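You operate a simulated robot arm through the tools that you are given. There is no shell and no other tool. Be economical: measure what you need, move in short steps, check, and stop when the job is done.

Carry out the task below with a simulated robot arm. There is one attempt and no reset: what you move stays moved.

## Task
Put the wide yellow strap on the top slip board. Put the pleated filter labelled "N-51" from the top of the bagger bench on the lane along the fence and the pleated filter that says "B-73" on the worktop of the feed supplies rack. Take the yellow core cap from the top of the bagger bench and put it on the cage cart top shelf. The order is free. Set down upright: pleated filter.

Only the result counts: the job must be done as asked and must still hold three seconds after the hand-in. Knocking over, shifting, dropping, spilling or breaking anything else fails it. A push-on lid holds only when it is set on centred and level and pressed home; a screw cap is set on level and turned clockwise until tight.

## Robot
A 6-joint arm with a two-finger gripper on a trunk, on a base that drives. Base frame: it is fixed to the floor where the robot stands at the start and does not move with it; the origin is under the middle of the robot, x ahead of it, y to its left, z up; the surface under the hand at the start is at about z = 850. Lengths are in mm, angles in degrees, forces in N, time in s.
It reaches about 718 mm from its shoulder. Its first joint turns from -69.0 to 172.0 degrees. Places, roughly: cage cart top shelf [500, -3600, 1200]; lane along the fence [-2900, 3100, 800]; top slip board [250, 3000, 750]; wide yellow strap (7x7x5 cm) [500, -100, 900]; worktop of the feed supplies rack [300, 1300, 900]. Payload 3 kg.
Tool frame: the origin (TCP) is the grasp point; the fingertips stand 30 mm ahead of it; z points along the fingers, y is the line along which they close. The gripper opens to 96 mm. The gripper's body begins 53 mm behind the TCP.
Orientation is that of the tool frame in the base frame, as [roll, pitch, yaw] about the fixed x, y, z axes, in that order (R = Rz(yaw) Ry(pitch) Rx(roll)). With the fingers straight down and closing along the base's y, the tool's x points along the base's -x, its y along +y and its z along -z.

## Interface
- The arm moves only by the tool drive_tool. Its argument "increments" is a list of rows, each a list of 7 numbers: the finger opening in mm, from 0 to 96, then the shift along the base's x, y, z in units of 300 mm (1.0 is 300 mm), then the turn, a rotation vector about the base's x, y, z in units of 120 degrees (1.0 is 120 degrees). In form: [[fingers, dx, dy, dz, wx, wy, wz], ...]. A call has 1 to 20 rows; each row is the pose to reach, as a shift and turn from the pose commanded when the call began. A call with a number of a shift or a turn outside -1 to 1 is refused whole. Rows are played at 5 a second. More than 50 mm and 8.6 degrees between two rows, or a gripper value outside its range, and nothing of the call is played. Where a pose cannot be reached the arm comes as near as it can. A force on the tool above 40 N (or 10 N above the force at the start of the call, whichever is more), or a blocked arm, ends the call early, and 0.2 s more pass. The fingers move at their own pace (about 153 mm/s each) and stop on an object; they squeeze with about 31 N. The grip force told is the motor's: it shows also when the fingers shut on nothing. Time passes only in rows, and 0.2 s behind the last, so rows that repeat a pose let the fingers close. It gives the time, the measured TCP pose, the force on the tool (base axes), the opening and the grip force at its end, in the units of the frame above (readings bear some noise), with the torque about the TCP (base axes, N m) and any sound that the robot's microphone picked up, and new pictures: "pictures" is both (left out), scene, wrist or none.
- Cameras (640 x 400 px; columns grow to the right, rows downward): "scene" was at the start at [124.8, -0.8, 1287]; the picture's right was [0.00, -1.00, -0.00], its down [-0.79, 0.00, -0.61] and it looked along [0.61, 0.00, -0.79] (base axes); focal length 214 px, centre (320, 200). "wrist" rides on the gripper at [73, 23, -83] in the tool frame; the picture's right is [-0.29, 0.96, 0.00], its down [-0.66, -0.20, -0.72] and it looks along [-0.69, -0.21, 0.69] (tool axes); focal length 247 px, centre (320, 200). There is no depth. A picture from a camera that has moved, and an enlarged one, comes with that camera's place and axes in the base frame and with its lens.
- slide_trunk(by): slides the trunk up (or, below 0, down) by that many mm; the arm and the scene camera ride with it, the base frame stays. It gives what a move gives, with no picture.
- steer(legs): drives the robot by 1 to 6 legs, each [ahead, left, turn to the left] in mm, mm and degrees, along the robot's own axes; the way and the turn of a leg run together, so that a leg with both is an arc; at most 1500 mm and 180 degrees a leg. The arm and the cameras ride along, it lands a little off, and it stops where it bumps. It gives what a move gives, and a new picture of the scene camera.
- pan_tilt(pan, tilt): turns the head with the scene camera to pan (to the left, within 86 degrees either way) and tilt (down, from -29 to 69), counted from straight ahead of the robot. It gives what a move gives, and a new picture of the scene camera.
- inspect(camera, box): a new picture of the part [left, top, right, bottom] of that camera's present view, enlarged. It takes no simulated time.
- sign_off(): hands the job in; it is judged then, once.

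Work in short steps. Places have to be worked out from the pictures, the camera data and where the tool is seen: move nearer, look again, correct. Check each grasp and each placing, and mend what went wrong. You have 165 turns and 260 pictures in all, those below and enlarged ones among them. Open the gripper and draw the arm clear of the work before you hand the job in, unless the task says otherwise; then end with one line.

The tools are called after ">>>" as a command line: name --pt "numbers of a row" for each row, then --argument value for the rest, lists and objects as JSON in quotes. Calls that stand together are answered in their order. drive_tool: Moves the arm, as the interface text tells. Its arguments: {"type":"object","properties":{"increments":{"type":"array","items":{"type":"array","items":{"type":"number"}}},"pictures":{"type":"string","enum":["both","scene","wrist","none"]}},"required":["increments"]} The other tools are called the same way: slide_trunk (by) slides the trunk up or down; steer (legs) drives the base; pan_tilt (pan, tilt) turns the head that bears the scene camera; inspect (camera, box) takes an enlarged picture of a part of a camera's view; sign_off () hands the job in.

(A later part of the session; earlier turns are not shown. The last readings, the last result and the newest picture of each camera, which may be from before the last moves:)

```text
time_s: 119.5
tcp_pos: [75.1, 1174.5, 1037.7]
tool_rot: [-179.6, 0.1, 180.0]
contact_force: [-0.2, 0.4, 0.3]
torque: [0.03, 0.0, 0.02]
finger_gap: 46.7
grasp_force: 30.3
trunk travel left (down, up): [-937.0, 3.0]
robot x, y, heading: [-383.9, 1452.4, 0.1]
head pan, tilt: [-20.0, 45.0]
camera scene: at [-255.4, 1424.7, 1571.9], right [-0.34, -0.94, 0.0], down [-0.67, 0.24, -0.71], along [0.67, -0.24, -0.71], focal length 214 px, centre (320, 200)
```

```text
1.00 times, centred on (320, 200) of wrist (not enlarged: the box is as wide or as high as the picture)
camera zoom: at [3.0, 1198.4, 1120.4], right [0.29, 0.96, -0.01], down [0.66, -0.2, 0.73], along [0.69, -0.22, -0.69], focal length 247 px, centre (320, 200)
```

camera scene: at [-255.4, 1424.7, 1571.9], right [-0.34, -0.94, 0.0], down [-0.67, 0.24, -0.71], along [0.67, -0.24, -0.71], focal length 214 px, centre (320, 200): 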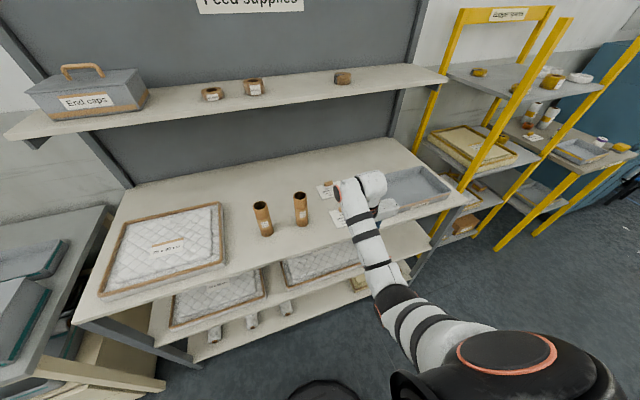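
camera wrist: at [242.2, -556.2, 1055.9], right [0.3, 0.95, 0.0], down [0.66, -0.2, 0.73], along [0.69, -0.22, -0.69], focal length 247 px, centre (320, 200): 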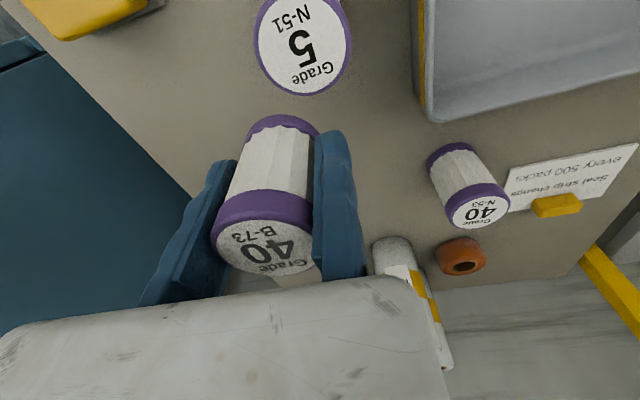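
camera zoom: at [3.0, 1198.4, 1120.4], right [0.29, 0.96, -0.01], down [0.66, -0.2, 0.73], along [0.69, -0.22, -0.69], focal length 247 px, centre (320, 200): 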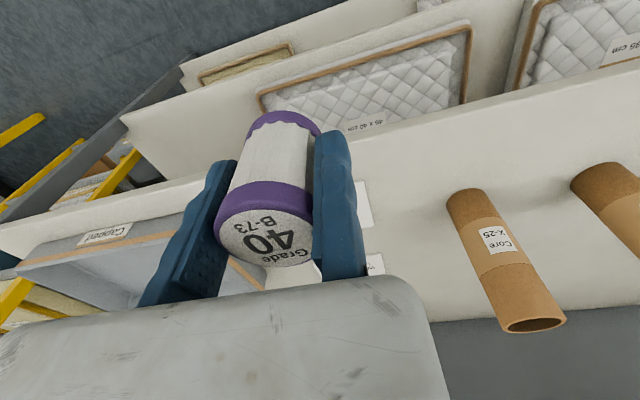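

The spot between the cards (x≈345, y≈1158) is clear of the cores. I'll drive in 240 mm.

>>> steer --legs '[[240, 0, 0]]'

>>> inspect --camera "wrist" --box '[0, 0, 640, 400]'

```text
time_s: 121.2
tcp_pos: [310.8, 1172.8, 1037.6]
tool_rot: [-179.6, 0.2, 179.6]
contact_force: [-0.5, 0.2, -0.2]
torque: [0.01, 0.03, -0.01]
finger_gap: 46.6
grasp_force: 30.9
trunk travel left (down, up): [-937.0, 3.0]
robot x, y, heading: [-143.3, 1449.9, -0.3]
head pan, tilt: [-20.0, 45.0]
camera scene: at [-18.7, 1424.1, 1572.1], right [-0.34, -0.94, 0.0], down [-0.66, 0.24, -0.71], along [0.66, -0.24, -0.71], focal length 214 px, centre (320, 200)
```

scene: 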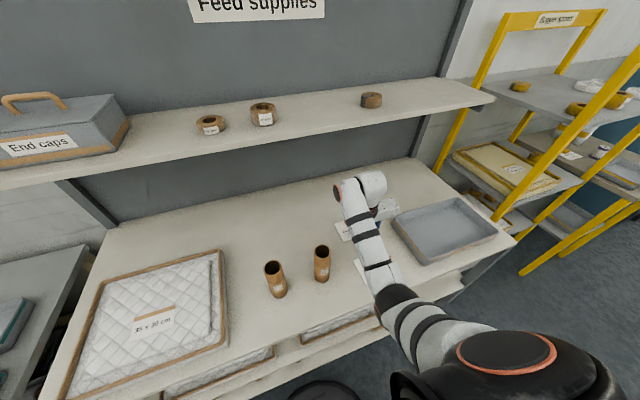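

```text
1.00 times, centred on (320, 200) of wrist (not enlarged: the box is as wide or as high as the picture)
camera zoom: at [238.8, 1196.2, 1120.9], right [0.3, 0.95, -0.01], down [0.66, -0.2, 0.73], along [0.69, -0.22, -0.69], focal length 247 px, centre (320, 200)
```

zoom: 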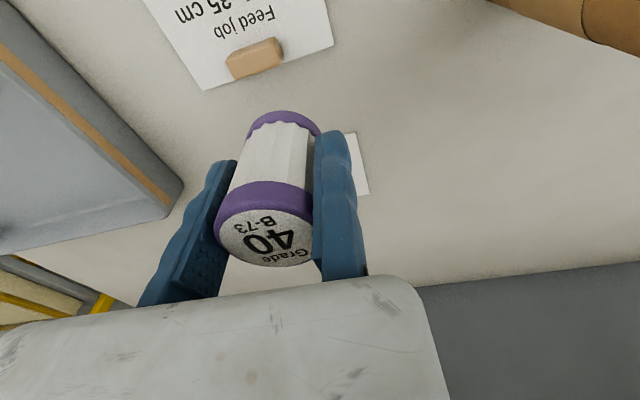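

The gap between cards spans x 295–376, so I aim at x=336. I'll shift +25 mm in x and lower to about z 955.

>>> drive_tool --pt "30 0.084 0 0 0 0 0" --pt "30 0.084 0 -0.14 0 0 0" --pt "30 0.084 0 -0.27 0 0 0" --pt "30 0.084 0 -0.27 0 0 0" --pictures "wrist"

```text
time_s: 122.2
tcp_pos: [338.5, 1173.3, 958.1]
tool_rot: [-179.6, 0.0, 179.7]
contact_force: [-0.9, -0.4, -1.5]
torque: [0.0, 0.03, 0.02]
finger_gap: 46.3
grasp_force: 31.2
trunk travel left (down, up): [-937.0, 3.0]
robot x, y, heading: [-148.5, 1449.8, -0.3]
head pan, tilt: [-20.0, 45.0]
camera wrist: at [265.6, 1197.1, 1040.8], right [0.3, 0.95, -0.01], down [0.66, -0.2, 0.73], along [0.69, -0.22, -0.69], focal length 247 px, centre (320, 200)
```

wrist: 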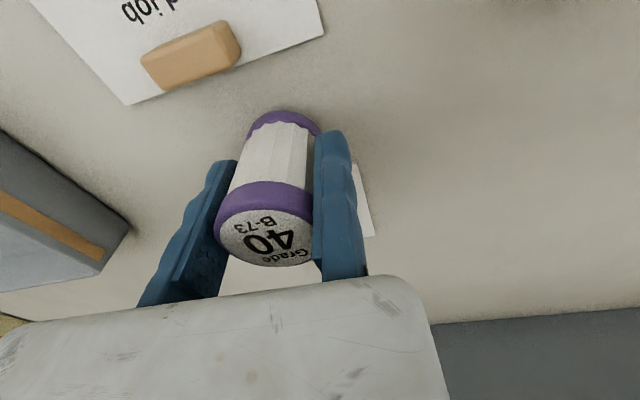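

Clear below. I'll lower slowly until contact.

>>> drive_tool --pt "30 0 0 -0.02 0 0 0" --pt "30 0 0 -0.035 0 0 0" --pt "30 0 0 -0.05 0 0 0" --pt "30 0 0 -0.06 0 0 0" --pt "30 0 0 -0.07 0 0 0" --pt "30 0 0 -0.08 0 0 0" --pictures "wrist"

```text
time_s: 123.6
tcp_pos: [336.0, 1172.4, 934.5]
tool_rot: [-179.5, 0.3, 179.7]
contact_force: [5.7, -4.4, 27.7]
torque: [-0.38, -0.18, 0.07]
finger_gap: 46.6
grasp_force: 30.9
trunk travel left (down, up): [-937.0, 3.0]
robot x, y, heading: [-143.9, 1451.8, -0.3]
head pan, tilt: [-20.0, 45.0]
camera wrist: at [262.7, 1197.0, 1017.2], right [0.3, 0.95, -0.01], down [0.65, -0.2, 0.73], along [0.69, -0.22, -0.68], focal length 247 px, centre (320, 200)
```

wrist: 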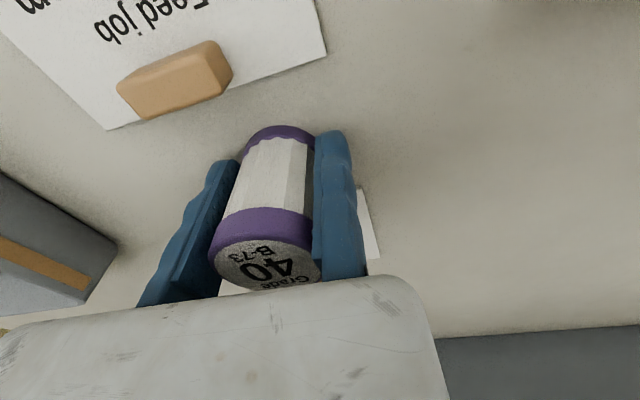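

Firm contact with the worktop. I'll ease up a little, open, slide the fixed pad away in +y and rise.

>>> drive_tool --pt "30 0 0 0.012 0 0 0" --pt "48 0 0 0.012 0 0 0" --pt "60 0 0 0.012 0 0 0" --pt "70 0 0.02 0.015 0 0 0" --pt "70 0 0.03 0.05 0 0 0" --pt "70 0 0.03 0.15 0 0 0" --pt "70 0 0.03 0.3 0 0 0" --pictures "wrist"

```text
time_s: 125.2
tcp_pos: [336.6, 1183.0, 1025.3]
tool_rot: [-179.6, 0.0, 179.6]
contact_force: [1.1, 0.3, 1.0]
torque: [0.01, -0.01, 0.01]
finger_gap: 70.2
grasp_force: 0.0
trunk travel left (down, up): [-937.0, 3.0]
robot x, y, heading: [-142.7, 1451.1, -0.3]
head pan, tilt: [-20.0, 45.0]
camera wrist: at [263.9, 1206.0, 1108.4], right [0.3, 0.95, -0.01], down [0.66, -0.2, 0.73], along [0.69, -0.22, -0.69], focal length 247 px, centre (320, 200)
```

wrist: 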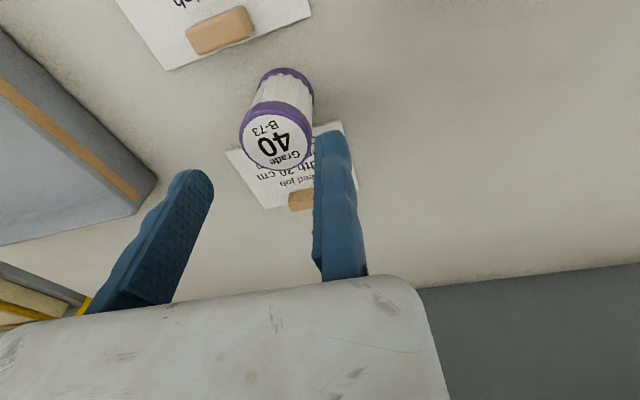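

B-73 stands upright between the cards. Next comes the strap: I'll back out, go to about y=270 and lower the trunk so the forearm can pass level between the rack shelves.

>>> steer --legs '[[-420, 0, 0.3], [0, -1175, 0]]'

>>> slide_trunk --by -320

>>> drive_tool --pt "90 0 -0.06 0.14 0 0 0" --pt "90 0.03 -0.12 0.26 0 0 0" --pt "90 0.06 -0.18 0.4 0 0 0" --pt "90 0.09 -0.24 0.54 0 0 0" --pt "90 0.09 -0.24 0.68 0 0 0" --pt "90 0.09 -0.24 0.77 0 0 0" --pt "90 0.09 -0.24 0.77 0 0 0" --pictures "scene"

```text
time_s: 133.4
tcp_pos: [-72.4, 10.3, 1025.6]
tool_rot: [-179.6, 0.2, -179.7]
contact_force: [-0.3, 0.2, -0.3]
torque: [0.02, 0.0, 0.02]
finger_gap: 69.9
grasp_force: 0.1
trunk travel left (down, up): [-937.0, 3.0]
robot x, y, heading: [-558.3, 278.0, 0.6]
head pan, tilt: [-20.0, 45.0]
camera scene: at [-429.5, 249.0, 1572.0], right [-0.33, -0.94, 0.0], down [-0.67, 0.24, -0.71], along [0.67, -0.24, -0.71], focal length 214 px, centre (320, 200)
```

scene: 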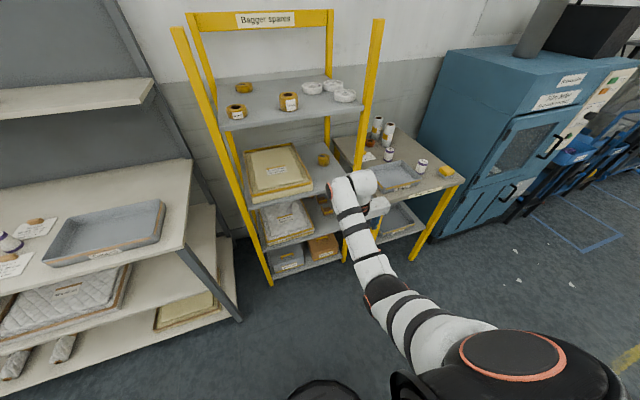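

```text
time_s: 136.6
tcp_pos: [-72.3, 10.6, 705.3]
tool_rot: [-179.7, 0.0, -179.7]
contact_force: [-0.2, 0.4, 0.0]
torque: [0.01, -0.02, 0.0]
finger_gap: 69.9
grasp_force: 0.0
trunk travel left (down, up): [-617.0, 323.0]
robot x, y, heading: [-556.6, 274.1, 0.5]
head pan, tilt: [-20.0, 45.0]
```

```text
time_s: 138.2
tcp_pos: [-3.4, -79.7, 934.0]
tool_rot: [-179.6, 0.1, -179.7]
contact_force: [-0.4, -0.4, 0.2]
torque: [0.02, 0.0, 0.01]
finger_gap: 90.3
grasp_force: 0.0
out of reach, approached as far as the arm can: row 1, 2, 3, 4, 5, 6, 7
trunk travel left (down, up): [-617.0, 323.0]
robot x, y, heading: [-557.5, 277.0, 0.6]
head pan, tilt: [-20.0, 45.0]
camera scene: at [-429.3, 248.6, 1251.9], right [-0.33, -0.94, 0.0], down [-0.67, 0.24, -0.71], along [0.67, -0.24, -0.71], focal length 214 px, centre (320, 200)
```

scene: 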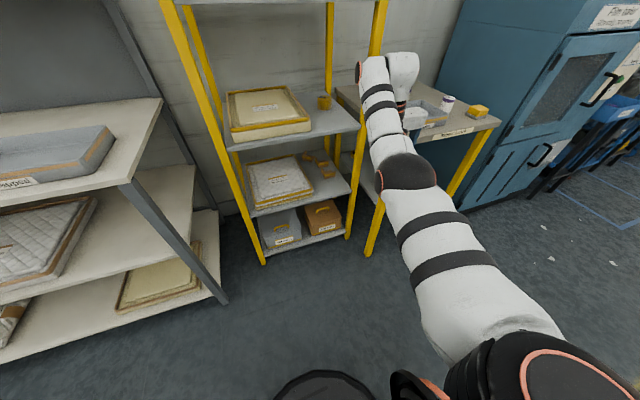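

The strap is at about (480,-95) and the upper shelf bottom near z 1225. I'll align y so the strap falls mid-opening, lower slightly to z≈920, and drive in part way to look.

>>> drive_tool --pt "90 0 0 -0.045 0 0 0" --pt "90 0 0 -0.045 0 0 0" --pictures "none"

>>> steer --legs '[[0, 25, -0.5], [270, 0, 0]]'

>>> inspect --camera "wrist" --box '[0, 0, 640, 400]'

```text
time_s: 138.8
tcp_pos: [-3.7, -78.4, 920.8]
tool_rot: [-179.7, 0.1, -179.7]
contact_force: [0.4, -0.2, -1.0]
torque: [0.04, -0.02, 0.01]
finger_gap: 90.2
grasp_force: 0.0
trunk travel left (down, up): [-617.0, 323.0]
robot x, y, heading: [-557.2, 272.8, 0.6]
head pan, tilt: [-20.0, 45.0]
```

```text
time_s: 141.1
tcp_pos: [264.8, -56.0, 919.0]
tool_rot: [-179.5, 0.0, 180.0]
contact_force: [0.2, -0.6, -0.7]
torque: [-0.04, 0.0, 0.02]
finger_gap: 89.9
grasp_force: 0.1
trunk travel left (down, up): [-617.0, 323.0]
robot x, y, heading: [-284.2, 300.4, 0.5]
head pan, tilt: [-20.0, 45.0]
camera scene: at [-157.7, 273.6, 1251.9], right [-0.34, -0.94, 0.0], down [-0.67, 0.24, -0.71], along [0.67, -0.24, -0.71], focal length 214 px, centre (320, 200)
```

scene: 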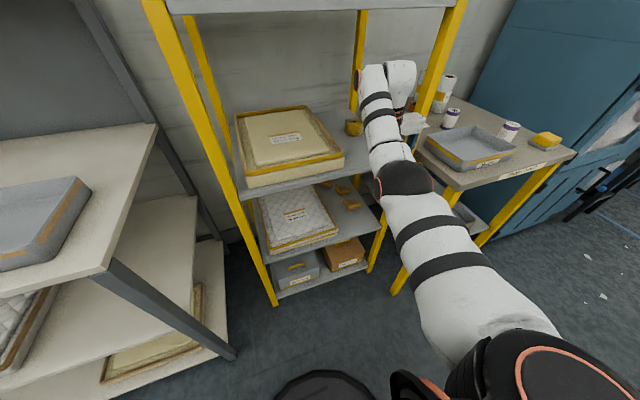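

```text
1.00 times, centred on (320, 200) of wrist (not enlarged: the box is as wide or as high as the picture)
camera zoom: at [193.5, -32.2, 1002.9], right [0.29, 0.96, -0.01], down [0.66, -0.2, 0.73], along [0.69, -0.22, -0.69], focal length 247 px, centre (320, 200)
```

zoom: 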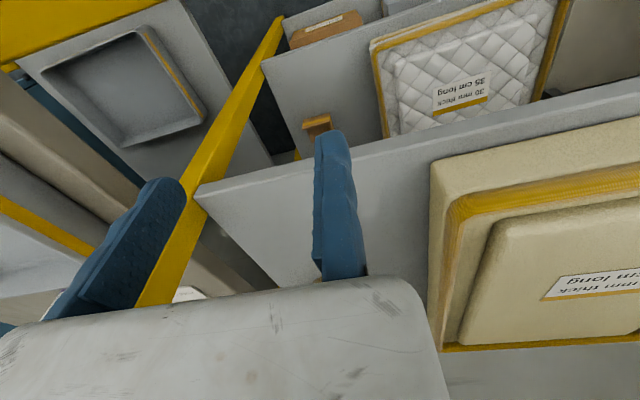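

The shelf corner and post are near (290,-160), so I'll narrow the fingers to 50 while passing it and drive 100 mm further.

>>> drive_tool --pt "50 0 0 0 0 0 0" --pt "50 0 0 0 0 0 0" --pictures "none"

>>> steer --legs '[[100, 0, -0.5]]'

>>> inspect --camera "wrist" --box '[0, 0, 640, 400]'

>>> pan_tilt --pan -25 --tilt 25

```text
time_s: 141.7
tcp_pos: [266.3, -55.1, 919.2]
tool_rot: [-179.6, 0.1, 179.9]
contact_force: [0.4, -0.8, 1.2]
torque: [-0.03, -0.04, 0.02]
finger_gap: 49.9
grasp_force: 0.0
trunk travel left (down, up): [-617.0, 323.0]
robot x, y, heading: [-285.1, 301.7, 0.2]
head pan, tilt: [-20.0, 45.0]
```

```text
time_s: 142.8
tcp_pos: [362.5, -61.8, 919.4]
tool_rot: [-179.5, 0.2, 179.6]
contact_force: [0.4, 0.6, -0.1]
torque: [0.02, -0.01, 0.01]
finger_gap: 50.0
grasp_force: 0.1
trunk travel left (down, up): [-617.0, 323.0]
robot x, y, heading: [-187.7, 300.1, -0.2]
head pan, tilt: [-20.0, 45.0]
camera scene: at [-58.8, 272.3, 1251.9], right [-0.35, -0.94, 0.0], down [-0.66, 0.25, -0.71], along [0.66, -0.25, -0.71], focal length 214 px, centre (320, 200)
```

scene: 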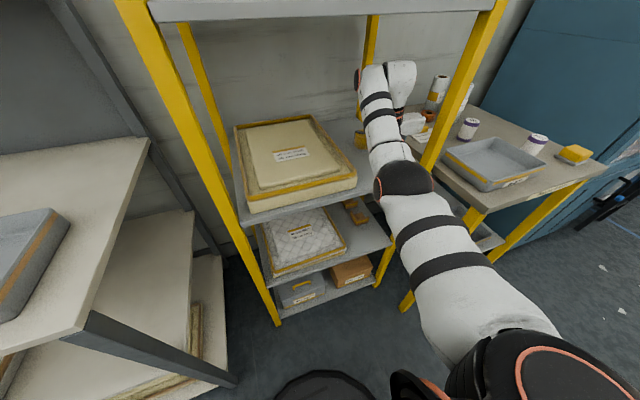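

```text
1.00 times, centred on (320, 200) of wrist (not enlarged: the box is as wide or as high as the picture)
camera zoom: at [289.5, -36.8, 1002.9], right [0.3, 0.95, -0.01], down [0.66, -0.2, 0.73], along [0.69, -0.22, -0.69], focal length 247 px, centre (320, 200)
```

zoom: 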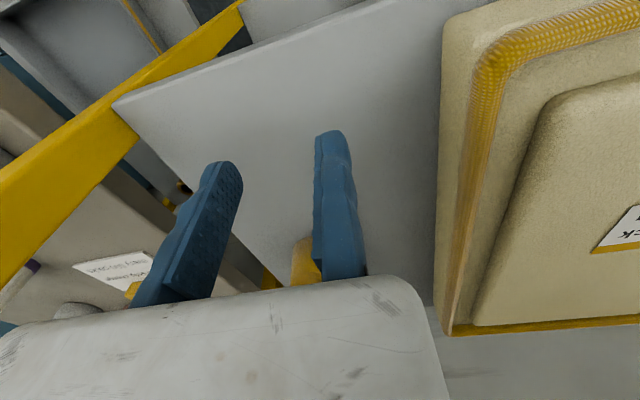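

```text
time_s: 143.7
tcp_pos: [361.0, -60.8, 920.2]
tool_rot: [-179.6, 0.1, 179.5]
contact_force: [0.0, 1.3, 0.1]
torque: [-0.02, 0.02, 0.01]
finger_gap: 50.1
grasp_force: 0.0
trunk travel left (down, up): [-617.0, 323.0]
robot x, y, heading: [-182.7, 299.2, -0.3]
head pan, tilt: [-25.0, 25.0]
camera scene: at [-52.4, 261.1, 1282.5], right [-0.43, -0.9, 0.0], down [-0.38, 0.18, -0.91], along [0.82, -0.39, -0.42], focal length 214 px, centre (320, 200)
```

scene: 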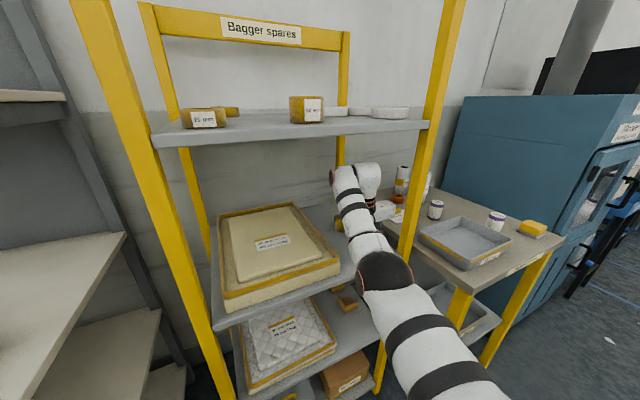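

Clearance above is fine. I'll zoom in both cameras on the strap to fix its place.

>>> inspect --camera "scene" --box '[300, 180, 400, 260]'

>>> inspect --camera "wrist" --box '[240, 210, 360, 290]'

```text
5.00 times, centred on (350, 220) of scene
camera zoom: at [-52.4, 261.1, 1282.5], right [-0.43, -0.9, 0.0], down [-0.38, 0.18, -0.91], along [0.82, -0.39, -0.42], focal length 1072 px, centre (170, 100)
```

zoom: 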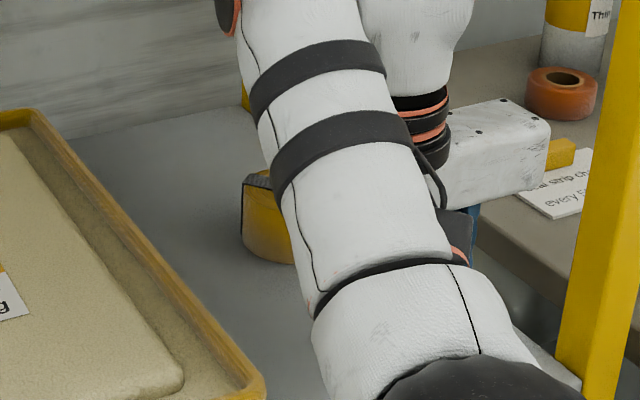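

```text
5.00 times, centred on (300, 250) of wrist
camera zoom: at [288.9, -36.8, 1003.2], right [0.3, 0.95, -0.01], down [0.66, -0.2, 0.73], along [0.69, -0.22, -0.69], focal length 1235 px, centre (420, -50)
```

zoom: 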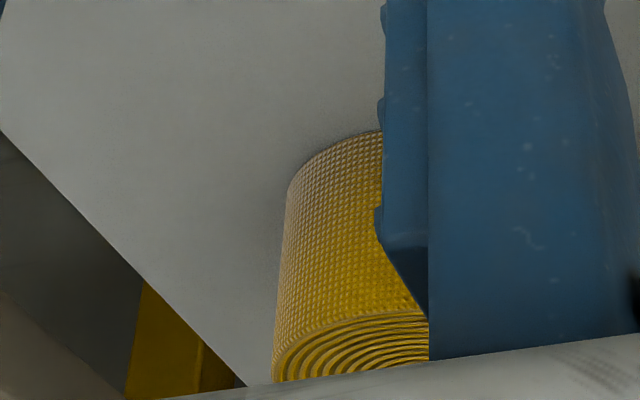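

Several views agree on the strap's centre near (525,-110), shelf z about 850. I'll open to 94, lower to z≈905 and move in 110 mm, then check.

>>> drive_tool --pt "94 0 -0.005 -0.045 0 0 0" --pt "94 0 -0.005 -0.045 0 0 0" --pt "94 0 -0.005 -0.045 0 0 0" --pictures "none"

>>> steer --legs '[[70, 0, 0.3]]'

>>> inspect --camera "wrist" --box '[0, 0, 640, 400]'

```text
time_s: 144.5
tcp_pos: [361.8, -62.3, 906.9]
tool_rot: [-179.6, 0.1, 179.5]
contact_force: [0.9, 1.0, 0.4]
torque: [0.02, 0.01, 0.0]
finger_gap: 93.9
grasp_force: 0.0
trunk travel left (down, up): [-617.0, 323.0]
robot x, y, heading: [-190.3, 304.5, -0.4]
head pan, tilt: [-25.0, 25.0]
```

```text
time_s: 145.5
tcp_pos: [434.5, -60.1, 906.5]
tool_rot: [-179.6, 0.1, 179.8]
contact_force: [0.9, -0.3, -0.5]
torque: [0.01, 0.02, 0.05]
finger_gap: 94.3
grasp_force: 0.0
trunk travel left (down, up): [-617.0, 323.0]
robot x, y, heading: [-119.4, 301.2, -0.1]
head pan, tilt: [-25.0, 25.0]
camera scene: at [18.9, 261.6, 1282.4], right [-0.42, -0.91, 0.0], down [-0.38, 0.18, -0.91], along [0.82, -0.38, -0.42], focal length 214 px, centre (320, 200)
```

scene: 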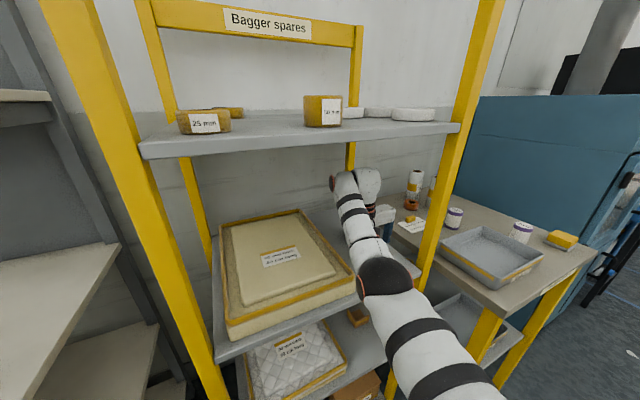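

```text
1.00 times, centred on (320, 200) of wrist (not enlarged: the box is as wide or as high as the picture)
camera zoom: at [361.6, -36.0, 989.1], right [0.3, 0.95, -0.01], down [0.66, -0.2, 0.73], along [0.69, -0.22, -0.69], focal length 247 px, centre (320, 200)
```

zoom: 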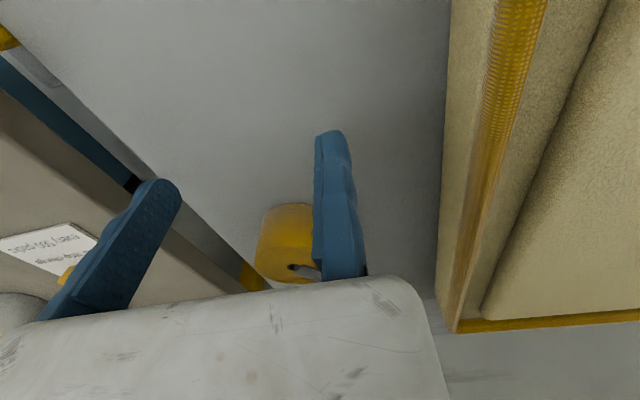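

The strap's centre comes out at about (519,-102), between the pads. I'll shift 4 mm in +y and advance 80 mm.

>>> drive_tool --pt "94 0 0.015 0 0 0 0" --pt "94 0.0 0.015 0 0 0 0" --pictures "none"

>>> steer --legs '[[80, 0, 0]]'

>>> inspect --camera "wrist" --box '[0, 0, 640, 400]'

```text
time_s: 146.1
tcp_pos: [434.3, -55.4, 906.2]
tool_rot: [-179.6, 0.1, 179.8]
contact_force: [-0.4, 0.2, 0.5]
torque: [-0.02, -0.02, -0.02]
finger_gap: 93.9
grasp_force: 0.0
trunk travel left (down, up): [-617.0, 323.0]
robot x, y, heading: [-115.7, 306.3, -0.2]
head pan, tilt: [-25.0, 25.0]
```

```text
time_s: 147.1
tcp_pos: [512.3, -56.1, 906.1]
tool_rot: [-179.6, 0.1, 179.8]
contact_force: [0.3, -0.1, -0.5]
torque: [-0.02, 0.03, 0.02]
finger_gap: 94.1
grasp_force: 0.1
trunk travel left (down, up): [-617.0, 323.0]
robot x, y, heading: [-34.7, 300.4, -0.2]
head pan, tilt: [-25.0, 25.0]
camera scene: at [97.8, 261.5, 1282.4], right [-0.42, -0.91, 0.0], down [-0.38, 0.18, -0.91], along [0.82, -0.38, -0.42], focal length 214 px, centre (320, 200)
```

scene: 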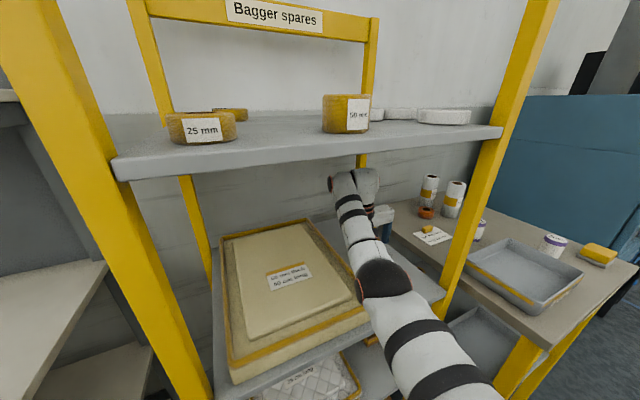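

```text
1.00 times, centred on (320, 200) of wrist (not enlarged: the box is as wide or as high as the picture)
camera zoom: at [440.2, -31.8, 988.9], right [0.3, 0.95, -0.01], down [0.66, -0.2, 0.73], along [0.69, -0.22, -0.69], focal length 247 px, centre (320, 200)
```

zoom: 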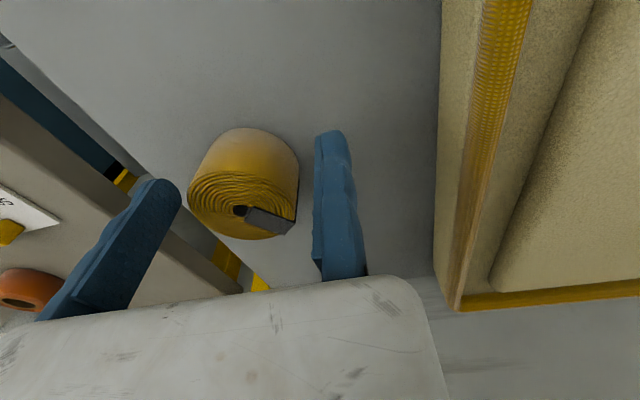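

The strap is well between the pads, centre about (524,-104). I'll advance 11 mm, lower to z≈886 and close.

>>> drive_tool --pt "94 0.037 0 0 0 0 0" --pt "94 0.037 0 -0.035 0 0 0" --pt "94 0.037 0 -0.068 0 0 0" --pt "94 0.037 0 -0.068 0 0 0" --pt "80 0.037 0 -0.068 0 0 0" --pt "65 0.037 0 -0.068 0 0 0" --pt "50 0.037 0 -0.068 0 0 0" --pt "50 0.037 0 -0.068 0 0 0" --pictures "wrist"

```text
time_s: 148.9
tcp_pos: [524.3, -56.2, 885.1]
tool_rot: [-179.6, 0.1, 179.7]
contact_force: [0.2, 0.1, 0.1]
torque: [0.03, 0.04, 0.02]
finger_gap: 64.7
grasp_force: 30.4
trunk travel left (down, up): [-617.0, 323.0]
robot x, y, heading: [-33.2, 303.5, 0.1]
head pan, tilt: [-25.0, 25.0]
camera wrist: at [450.9, -32.6, 968.2], right [0.3, 0.95, -0.01], down [0.66, -0.2, 0.73], along [0.69, -0.22, -0.69], focal length 247 px, centre (320, 200)
```

wrist: 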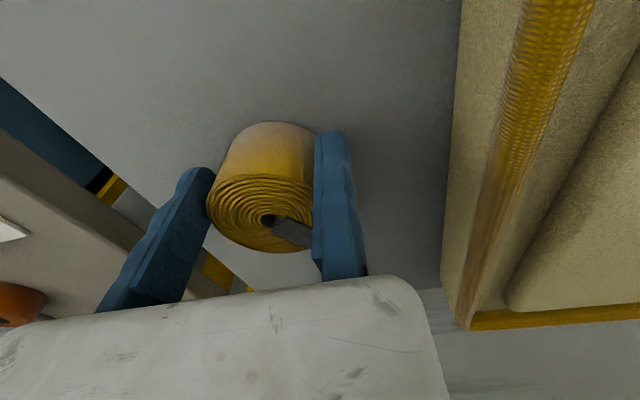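

Gripped at 65 mm. I'll lift 40 mm and back straight out.

>>> drive_tool --pt "50 0 0 0.06 0 0 0" --pt "50 0 0.01 0.13 0 0 0" --pt "50 0 0.01 0.13 0 0 0" --pictures "none"

>>> steer --legs '[[-250, 0, 0]]'

>>> inspect --camera "wrist" --box '[0, 0, 640, 400]'

```text
time_s: 149.7
tcp_pos: [525.2, -53.9, 923.0]
tool_rot: [-179.6, 0.1, 179.7]
contact_force: [-0.4, -0.5, -0.8]
torque: [0.07, -0.02, 0.0]
finger_gap: 64.6
grasp_force: 31.4
trunk travel left (down, up): [-617.0, 323.0]
robot x, y, heading: [-35.0, 300.1, -0.0]
head pan, tilt: [-25.0, 25.0]
```

```text
time_s: 151.5
tcp_pos: [274.5, -53.8, 924.9]
tool_rot: [-179.7, 0.2, 179.5]
contact_force: [-0.2, 0.2, -0.3]
torque: [-0.02, 0.01, 0.01]
finger_gap: 64.8
grasp_force: 31.3
trunk travel left (down, up): [-617.0, 323.0]
robot x, y, heading: [-287.8, 303.7, 0.1]
head pan, tilt: [-25.0, 25.0]
camera scene: at [-151.5, 261.6, 1282.6], right [-0.43, -0.9, 0.0], down [-0.38, 0.18, -0.91], along [0.82, -0.39, -0.42], focal length 214 px, centre (320, 200)
```

scene: 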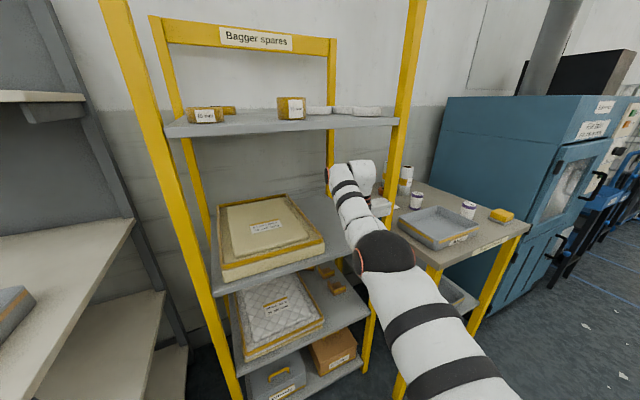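

```text
1.00 times, centred on (320, 200) of wrist (not enlarged: the box is as wide or as high as the picture)
camera zoom: at [201.8, -29.5, 1007.2], right [0.3, 0.95, -0.01], down [0.66, -0.2, 0.73], along [0.69, -0.22, -0.69], focal length 247 px, centre (320, 200)
```

zoom: 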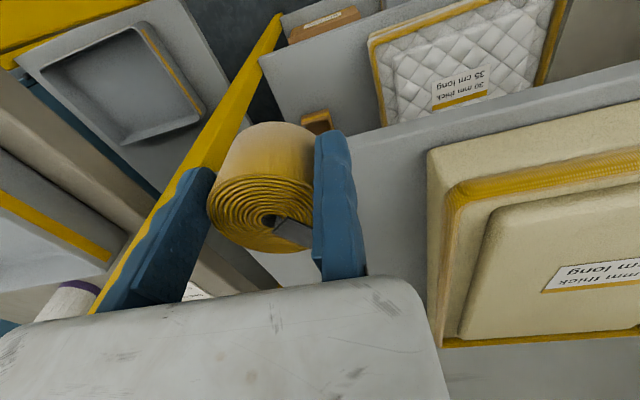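

Held and clear. I'll back off more and drive left toward y≈2700 to view the slip board.

>>> steer --legs '[[-350, 0, 0], [0, 1250, 0], [0, 1150, 0]]'

>>> pan_tilt --pan 15 --tilt 30

```text
time_s: 165.2
tcp_pos: [-79.9, 2363.2, 923.4]
tool_rot: [-179.5, 0.1, 179.7]
contact_force: [-0.2, 0.8, -0.1]
torque: [0.01, -0.01, 0.0]
finger_gap: 64.1
grasp_force: 31.4
trunk travel left (down, up): [-617.0, 323.0]
robot x, y, heading: [-641.5, 2715.3, 0.2]
head pan, tilt: [-25.0, 25.0]
camera scene: at [-505.8, 2676.6, 1282.5], right [-0.42, -0.91, 0.0], down [-0.38, 0.18, -0.91], along [0.82, -0.38, -0.42], focal length 214 px, centre (320, 200)
```

scene: 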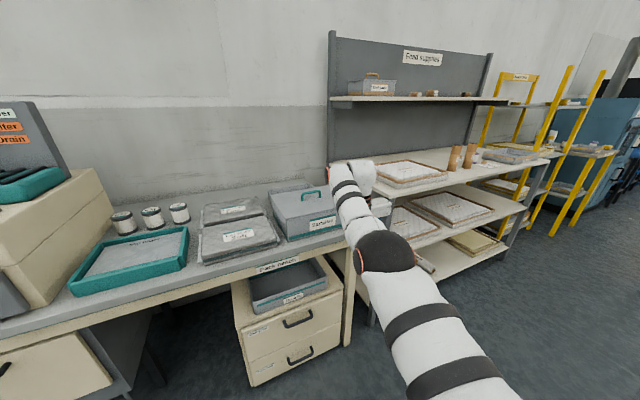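

```text
time_s: 166.3
tcp_pos: [-79.7, 2362.8, 924.5]
tool_rot: [-179.5, 0.0, 179.7]
contact_force: [0.0, -0.4, -0.3]
torque: [0.05, 0.0, 0.03]
finger_gap: 64.1
grasp_force: 31.1
trunk travel left (down, up): [-617.0, 323.0]
robot x, y, heading: [-637.6, 2715.0, -0.2]
head pan, tilt: [15.0, 30.0]
camera scene: at [-501.8, 2738.6, 1274.6], right [0.26, -0.97, 0.0], down [-0.48, -0.13, -0.87], along [0.84, 0.22, -0.5], focal length 214 px, centre (320, 200)
```

scene: 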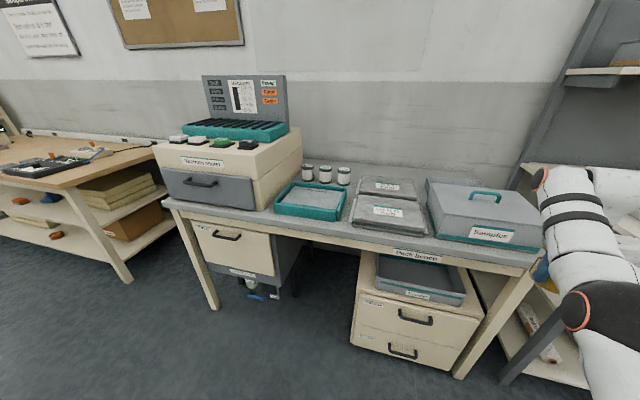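

This is another bench. I'll zoom to find which of these things is the "top slip board".

>>> inspect --camera "scene" --box '[260, 150, 460, 275]'

>>> inspect --camera "scene" --box '[350, 240, 480, 380]'

>>> inspect --camera "scene" --box '[150, 60, 320, 310]'

```text
3.20 times, centred on (360, 212) of scene
camera zoom: at [-501.8, 2738.6, 1274.6], right [0.26, -0.97, 0.0], down [-0.48, -0.13, -0.87], along [0.84, 0.22, -0.5], focal length 686 px, centre (192, 160)
```

zoom: 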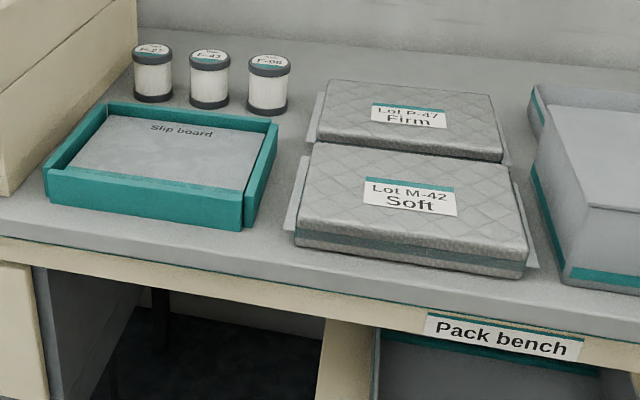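

```text
2.86 times, centred on (415, 310) of scene
camera zoom: at [-501.8, 2738.6, 1274.6], right [0.26, -0.97, 0.0], down [-0.48, -0.13, -0.87], along [0.84, 0.22, -0.5], focal length 613 px, centre (49, -114)
```

zoom: 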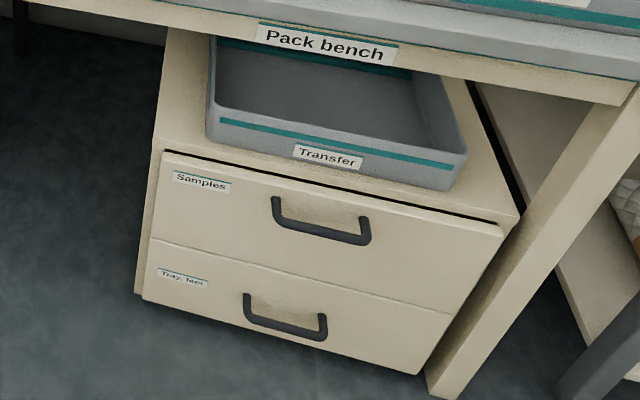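

```text
1.60 times, centred on (235, 185) of scene
camera zoom: at [-501.8, 2738.6, 1274.6], right [0.26, -0.97, 0.0], down [-0.48, -0.13, -0.87], along [0.84, 0.22, -0.5], focal length 343 px, centre (456, 224)
```

zoom: 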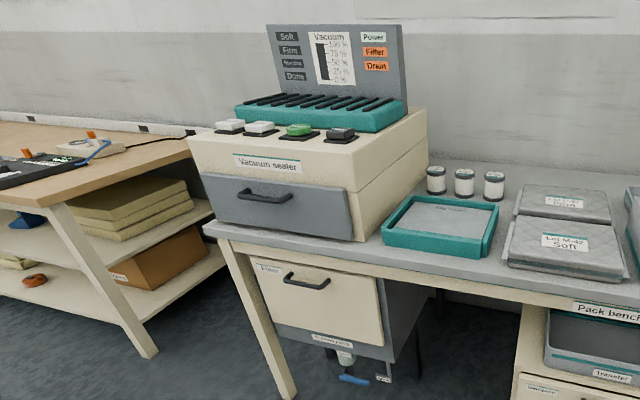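

The slip board lies in the teal-rimmed holder on the pack bench, around (280,2985). I'll drive left about 640 mm and ahead 220 mm, then look with the wrist camera.

>>> steer --legs '[[0, 640, 0], [230, 0, 0]]'

>>> pan_tilt --pan -20 --tilt 45

>>> inspect --camera "wrist" --box '[0, 0, 640, 400]'

```text
time_s: 171.2
tcp_pos: [145.9, 3008.2, 923.7]
tool_rot: [-179.7, 0.1, 179.9]
contact_force: [-0.2, -1.1, -1.4]
torque: [0.04, 0.04, 0.0]
finger_gap: 63.8
grasp_force: 31.1
trunk travel left (down, up): [-617.0, 323.0]
robot x, y, heading: [-414.3, 3358.8, -0.1]
head pan, tilt: [15.0, 30.0]
camera scene: at [-278.3, 3382.9, 1274.5], right [0.26, -0.97, 0.0], down [-0.48, -0.13, -0.87], along [0.84, 0.23, -0.5], focal length 214 px, centre (320, 200)
```

scene: 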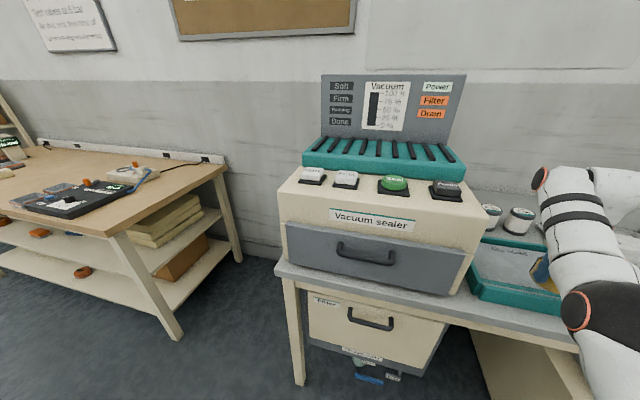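

```text
time_s: 172.2
tcp_pos: [144.3, 3007.4, 924.0]
tool_rot: [-179.5, 0.1, 179.9]
contact_force: [-0.3, -0.2, -0.8]
torque: [0.05, 0.07, 0.0]
finger_gap: 64.3
grasp_force: 30.5
trunk travel left (down, up): [-617.0, 323.0]
robot x, y, heading: [-416.6, 3358.1, 0.0]
head pan, tilt: [-20.0, 45.0]
camera scene: at [-289.6, 3331.7, 1251.9], right [-0.34, -0.94, 0.0], down [-0.67, 0.24, -0.71], along [0.67, -0.24, -0.71], focal length 214 px, centre (320, 200)
```

scene: 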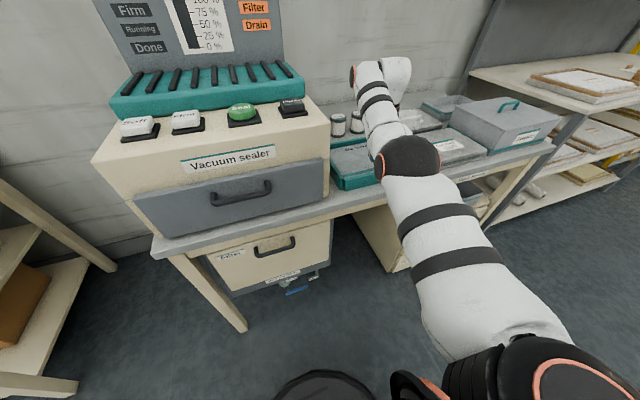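

```text
1.00 times, centred on (320, 200) of wrist (not enlarged: the box is as wide or as high as the picture)
camera zoom: at [72.5, 3031.5, 1007.0], right [0.3, 0.96, -0.01], down [0.66, -0.2, 0.73], along [0.69, -0.22, -0.69], focal length 247 px, centre (320, 200)
```

zoom: 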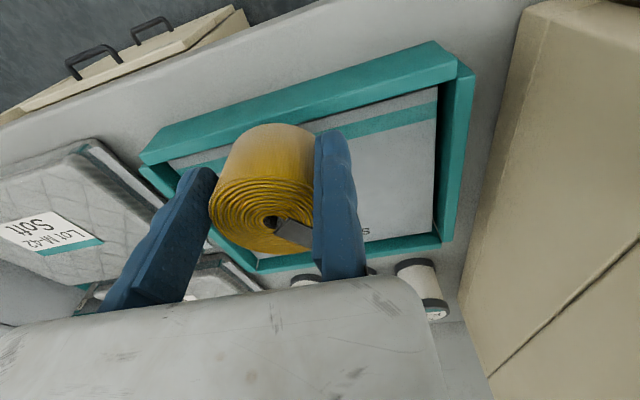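

The board spans about x 180–390, y 2830–3098. I'll drive ahead 140 mm so the strap is over its middle.

>>> steer --legs '[[140, 0, 0]]'

>>> drive_tool --pt "50 0 0 -0.1 0 0 0" --pt "50 0 0 -0.18 0 0 0" --pt "50 0 0 -0.18 0 0 0"

```text
time_s: 173.6
tcp_pos: [286.3, 3008.9, 923.6]
tool_rot: [-179.6, 0.1, 179.8]
contact_force: [0.5, -0.6, -0.4]
torque: [0.06, 0.03, -0.02]
finger_gap: 64.1
grasp_force: 31.0
trunk travel left (down, up): [-617.0, 323.0]
robot x, y, heading: [-272.8, 3361.5, 0.1]
head pan, tilt: [-20.0, 45.0]
camera scene: at [-148.2, 3332.0, 1251.9], right [-0.34, -0.94, 0.0], down [-0.67, 0.24, -0.71], along [0.66, -0.24, -0.71], focal length 214 px, centre (320, 200)
```

scene: 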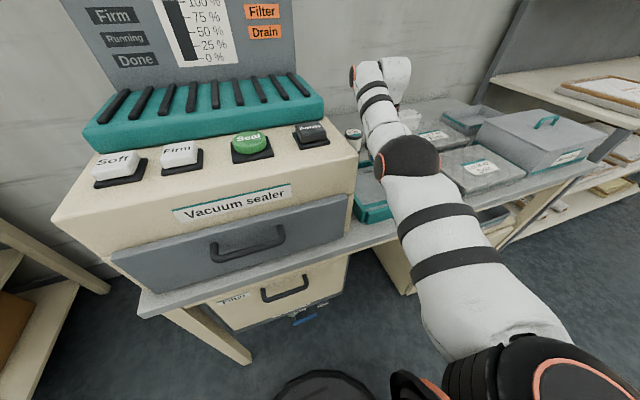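

```text
time_s: 174.3
tcp_pos: [284.6, 3009.5, 875.4]
tool_rot: [-179.2, 0.8, 179.7]
contact_force: [6.9, -3.9, 30.4]
torque: [-0.6, -0.17, 0.1]
finger_gap: 64.1
grasp_force: 30.9
trunk travel left (down, up): [-617.0, 323.0]
robot x, y, heading: [-272.9, 3356.9, 0.3]
head pan, tilt: [-20.0, 45.0]
camera scene: at [-153.1, 3334.7, 1253.0], right [-0.34, -0.94, 0.0], down [-0.66, 0.24, -0.71], along [0.67, -0.24, -0.7], focal length 214 px, centre (320, 200)
camera wrist: at [210.3, 3033.6, 957.3], right [0.3, 0.95, -0.01], down [0.65, -0.2, 0.73], along [0.7, -0.22, -0.68], focal length 247 px, centre (320, 200)
```

scene: 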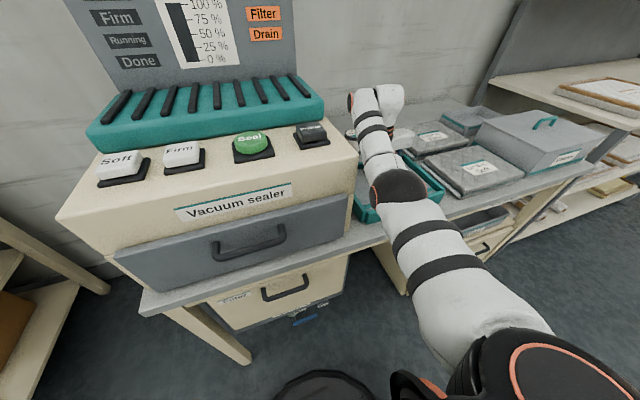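
wrist: 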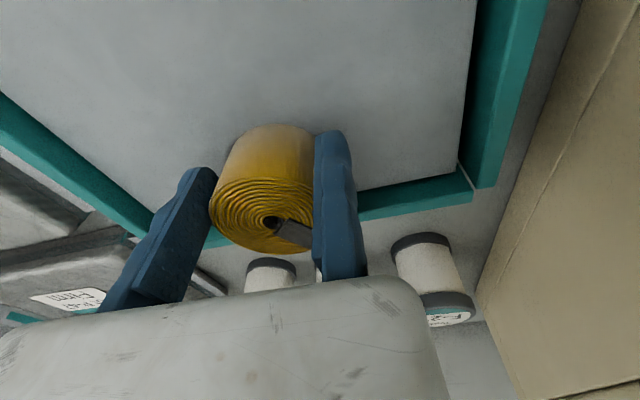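

The strap touched the board at TCP z≈875, so the board is higher than I assumed (about z 840) and its middle is nearer x≈243. I'll lift, pull back 40 mm and set it down gently.

>>> drive_tool --pt "50 0 0 0.07 0 0 0" --pt "50 0 0 0.12 0 0 0" --pt "50 -0.07 0 0.12 0 0 0" --pt "50 -0.14 0 0.12 0 0 0" --pt "50 -0.14 0 0.12 0 0 0" --pictures "wrist"

```text
time_s: 175.6
tcp_pos: [270.7, 2996.8, 902.9]
tool_rot: [-179.6, 0.1, 179.9]
contact_force: [0.3, -1.0, -1.5]
torque: [0.08, 0.04, 0.0]
finger_gap: 64.1
grasp_force: 30.9
out of reach, approached as far as the arm can: row 3, 4, 5
trunk travel left (down, up): [-617.0, 323.0]
robot x, y, heading: [-276.2, 3363.1, 0.3]
head pan, tilt: [-20.0, 45.0]
camera wrist: at [198.3, 3020.7, 985.1], right [0.3, 0.96, -0.01], down [0.66, -0.2, 0.73], along [0.69, -0.22, -0.69], focal length 247 px, centre (320, 200)
```

wrist: 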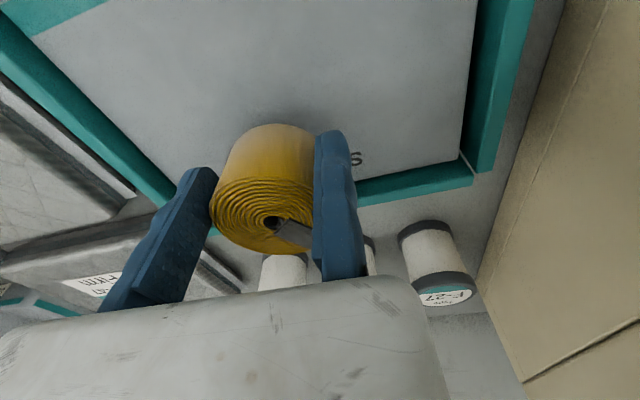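

The arm won't retract cleanly here, so I'll move the base back 35 mm instead, then lower in small steps.

>>> steer --legs '[[-35, 0, 0]]'

>>> drive_tool --pt "50 0 0 -0.03 0 0 0" --pt "50 0 0 -0.06 0 0 0" --pt "50 0 0 -0.075 0 0 0" --pt "50 0 0 -0.085 0 0 0" --pt "50 0 0 -0.09 0 0 0" --pictures "wrist"

```text
time_s: 176.4
tcp_pos: [235.9, 2997.9, 902.8]
tool_rot: [-179.7, 0.2, 179.9]
contact_force: [-0.7, -0.1, -0.1]
torque: [0.03, 0.02, -0.02]
finger_gap: 63.9
grasp_force: 31.6
trunk travel left (down, up): [-617.0, 323.0]
robot x, y, heading: [-306.8, 3361.1, 0.2]
head pan, tilt: [-20.0, 45.0]
camera scene: at [-184.7, 3331.7, 1252.0], right [-0.34, -0.94, 0.0], down [-0.66, 0.24, -0.71], along [0.67, -0.24, -0.71], focal length 214 px, centre (320, 200)
```

scene: 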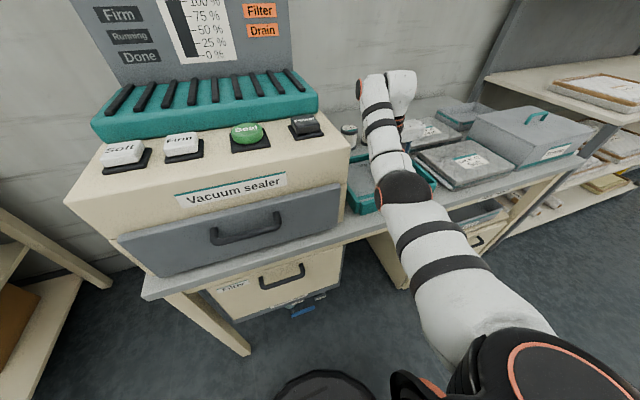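

```text
time_s: 177.6
tcp_pos: [235.7, 2997.5, 875.1]
tool_rot: [-179.6, 0.2, 179.8]
contact_force: [0.0, 0.5, 1.7]
torque: [-0.01, 0.0, -0.01]
finger_gap: 63.9
grasp_force: 31.0
trunk travel left (down, up): [-617.0, 323.0]
robot x, y, heading: [-310.3, 3361.6, 0.1]
head pan, tilt: [-20.0, 45.0]
camera wrist: at [162.6, 3020.7, 958.7], right [0.3, 0.96, -0.01], down [0.66, -0.2, 0.73], along [0.69, -0.22, -0.69], focal length 247 px, centre (320, 200)
```

wrist: 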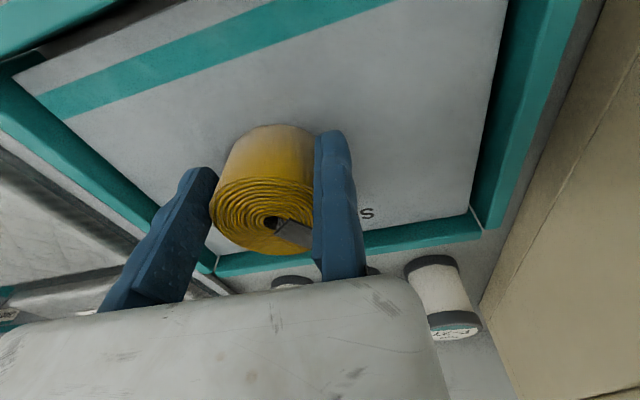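

Contact is just starting and the strap lies fully on the board. I'll press down 2 mm, open, and rise.

>>> drive_tool --pt "50 0 0 -0.006 0 0 0" --pt "66 0 0 -0.003 0 0 0" --pt "80 0 0 -0.003 0 0 0" --pt "84 0 0.02 0.0 0 0 0" --pt "84 0 0.03 0.06 0 0 0" --pt "84 0 0.03 0.18 0 0 0" --pictures "wrist"

```text
time_s: 179.0
tcp_pos: [239.5, 3005.3, 930.7]
tool_rot: [-179.6, 0.1, 179.8]
contact_force: [-0.6, 0.5, 0.0]
torque: [0.01, -0.03, 0.01]
finger_gap: 84.1
grasp_force: 0.1
out of reach, approached as far as the arm can: row 6
trunk travel left (down, up): [-617.0, 323.0]
robot x, y, heading: [-308.9, 3358.6, -0.0]
head pan, tilt: [-20.0, 45.0]
camera wrist: at [166.7, 3029.2, 1014.1], right [0.29, 0.96, -0.01], down [0.66, -0.2, 0.73], along [0.69, -0.22, -0.69], focal length 247 px, centre (320, 200)
```

wrist: 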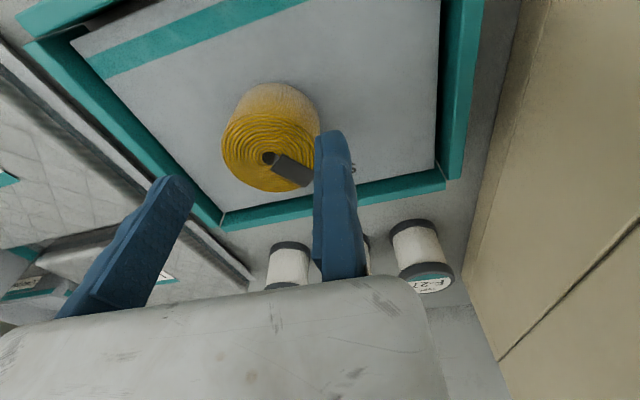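

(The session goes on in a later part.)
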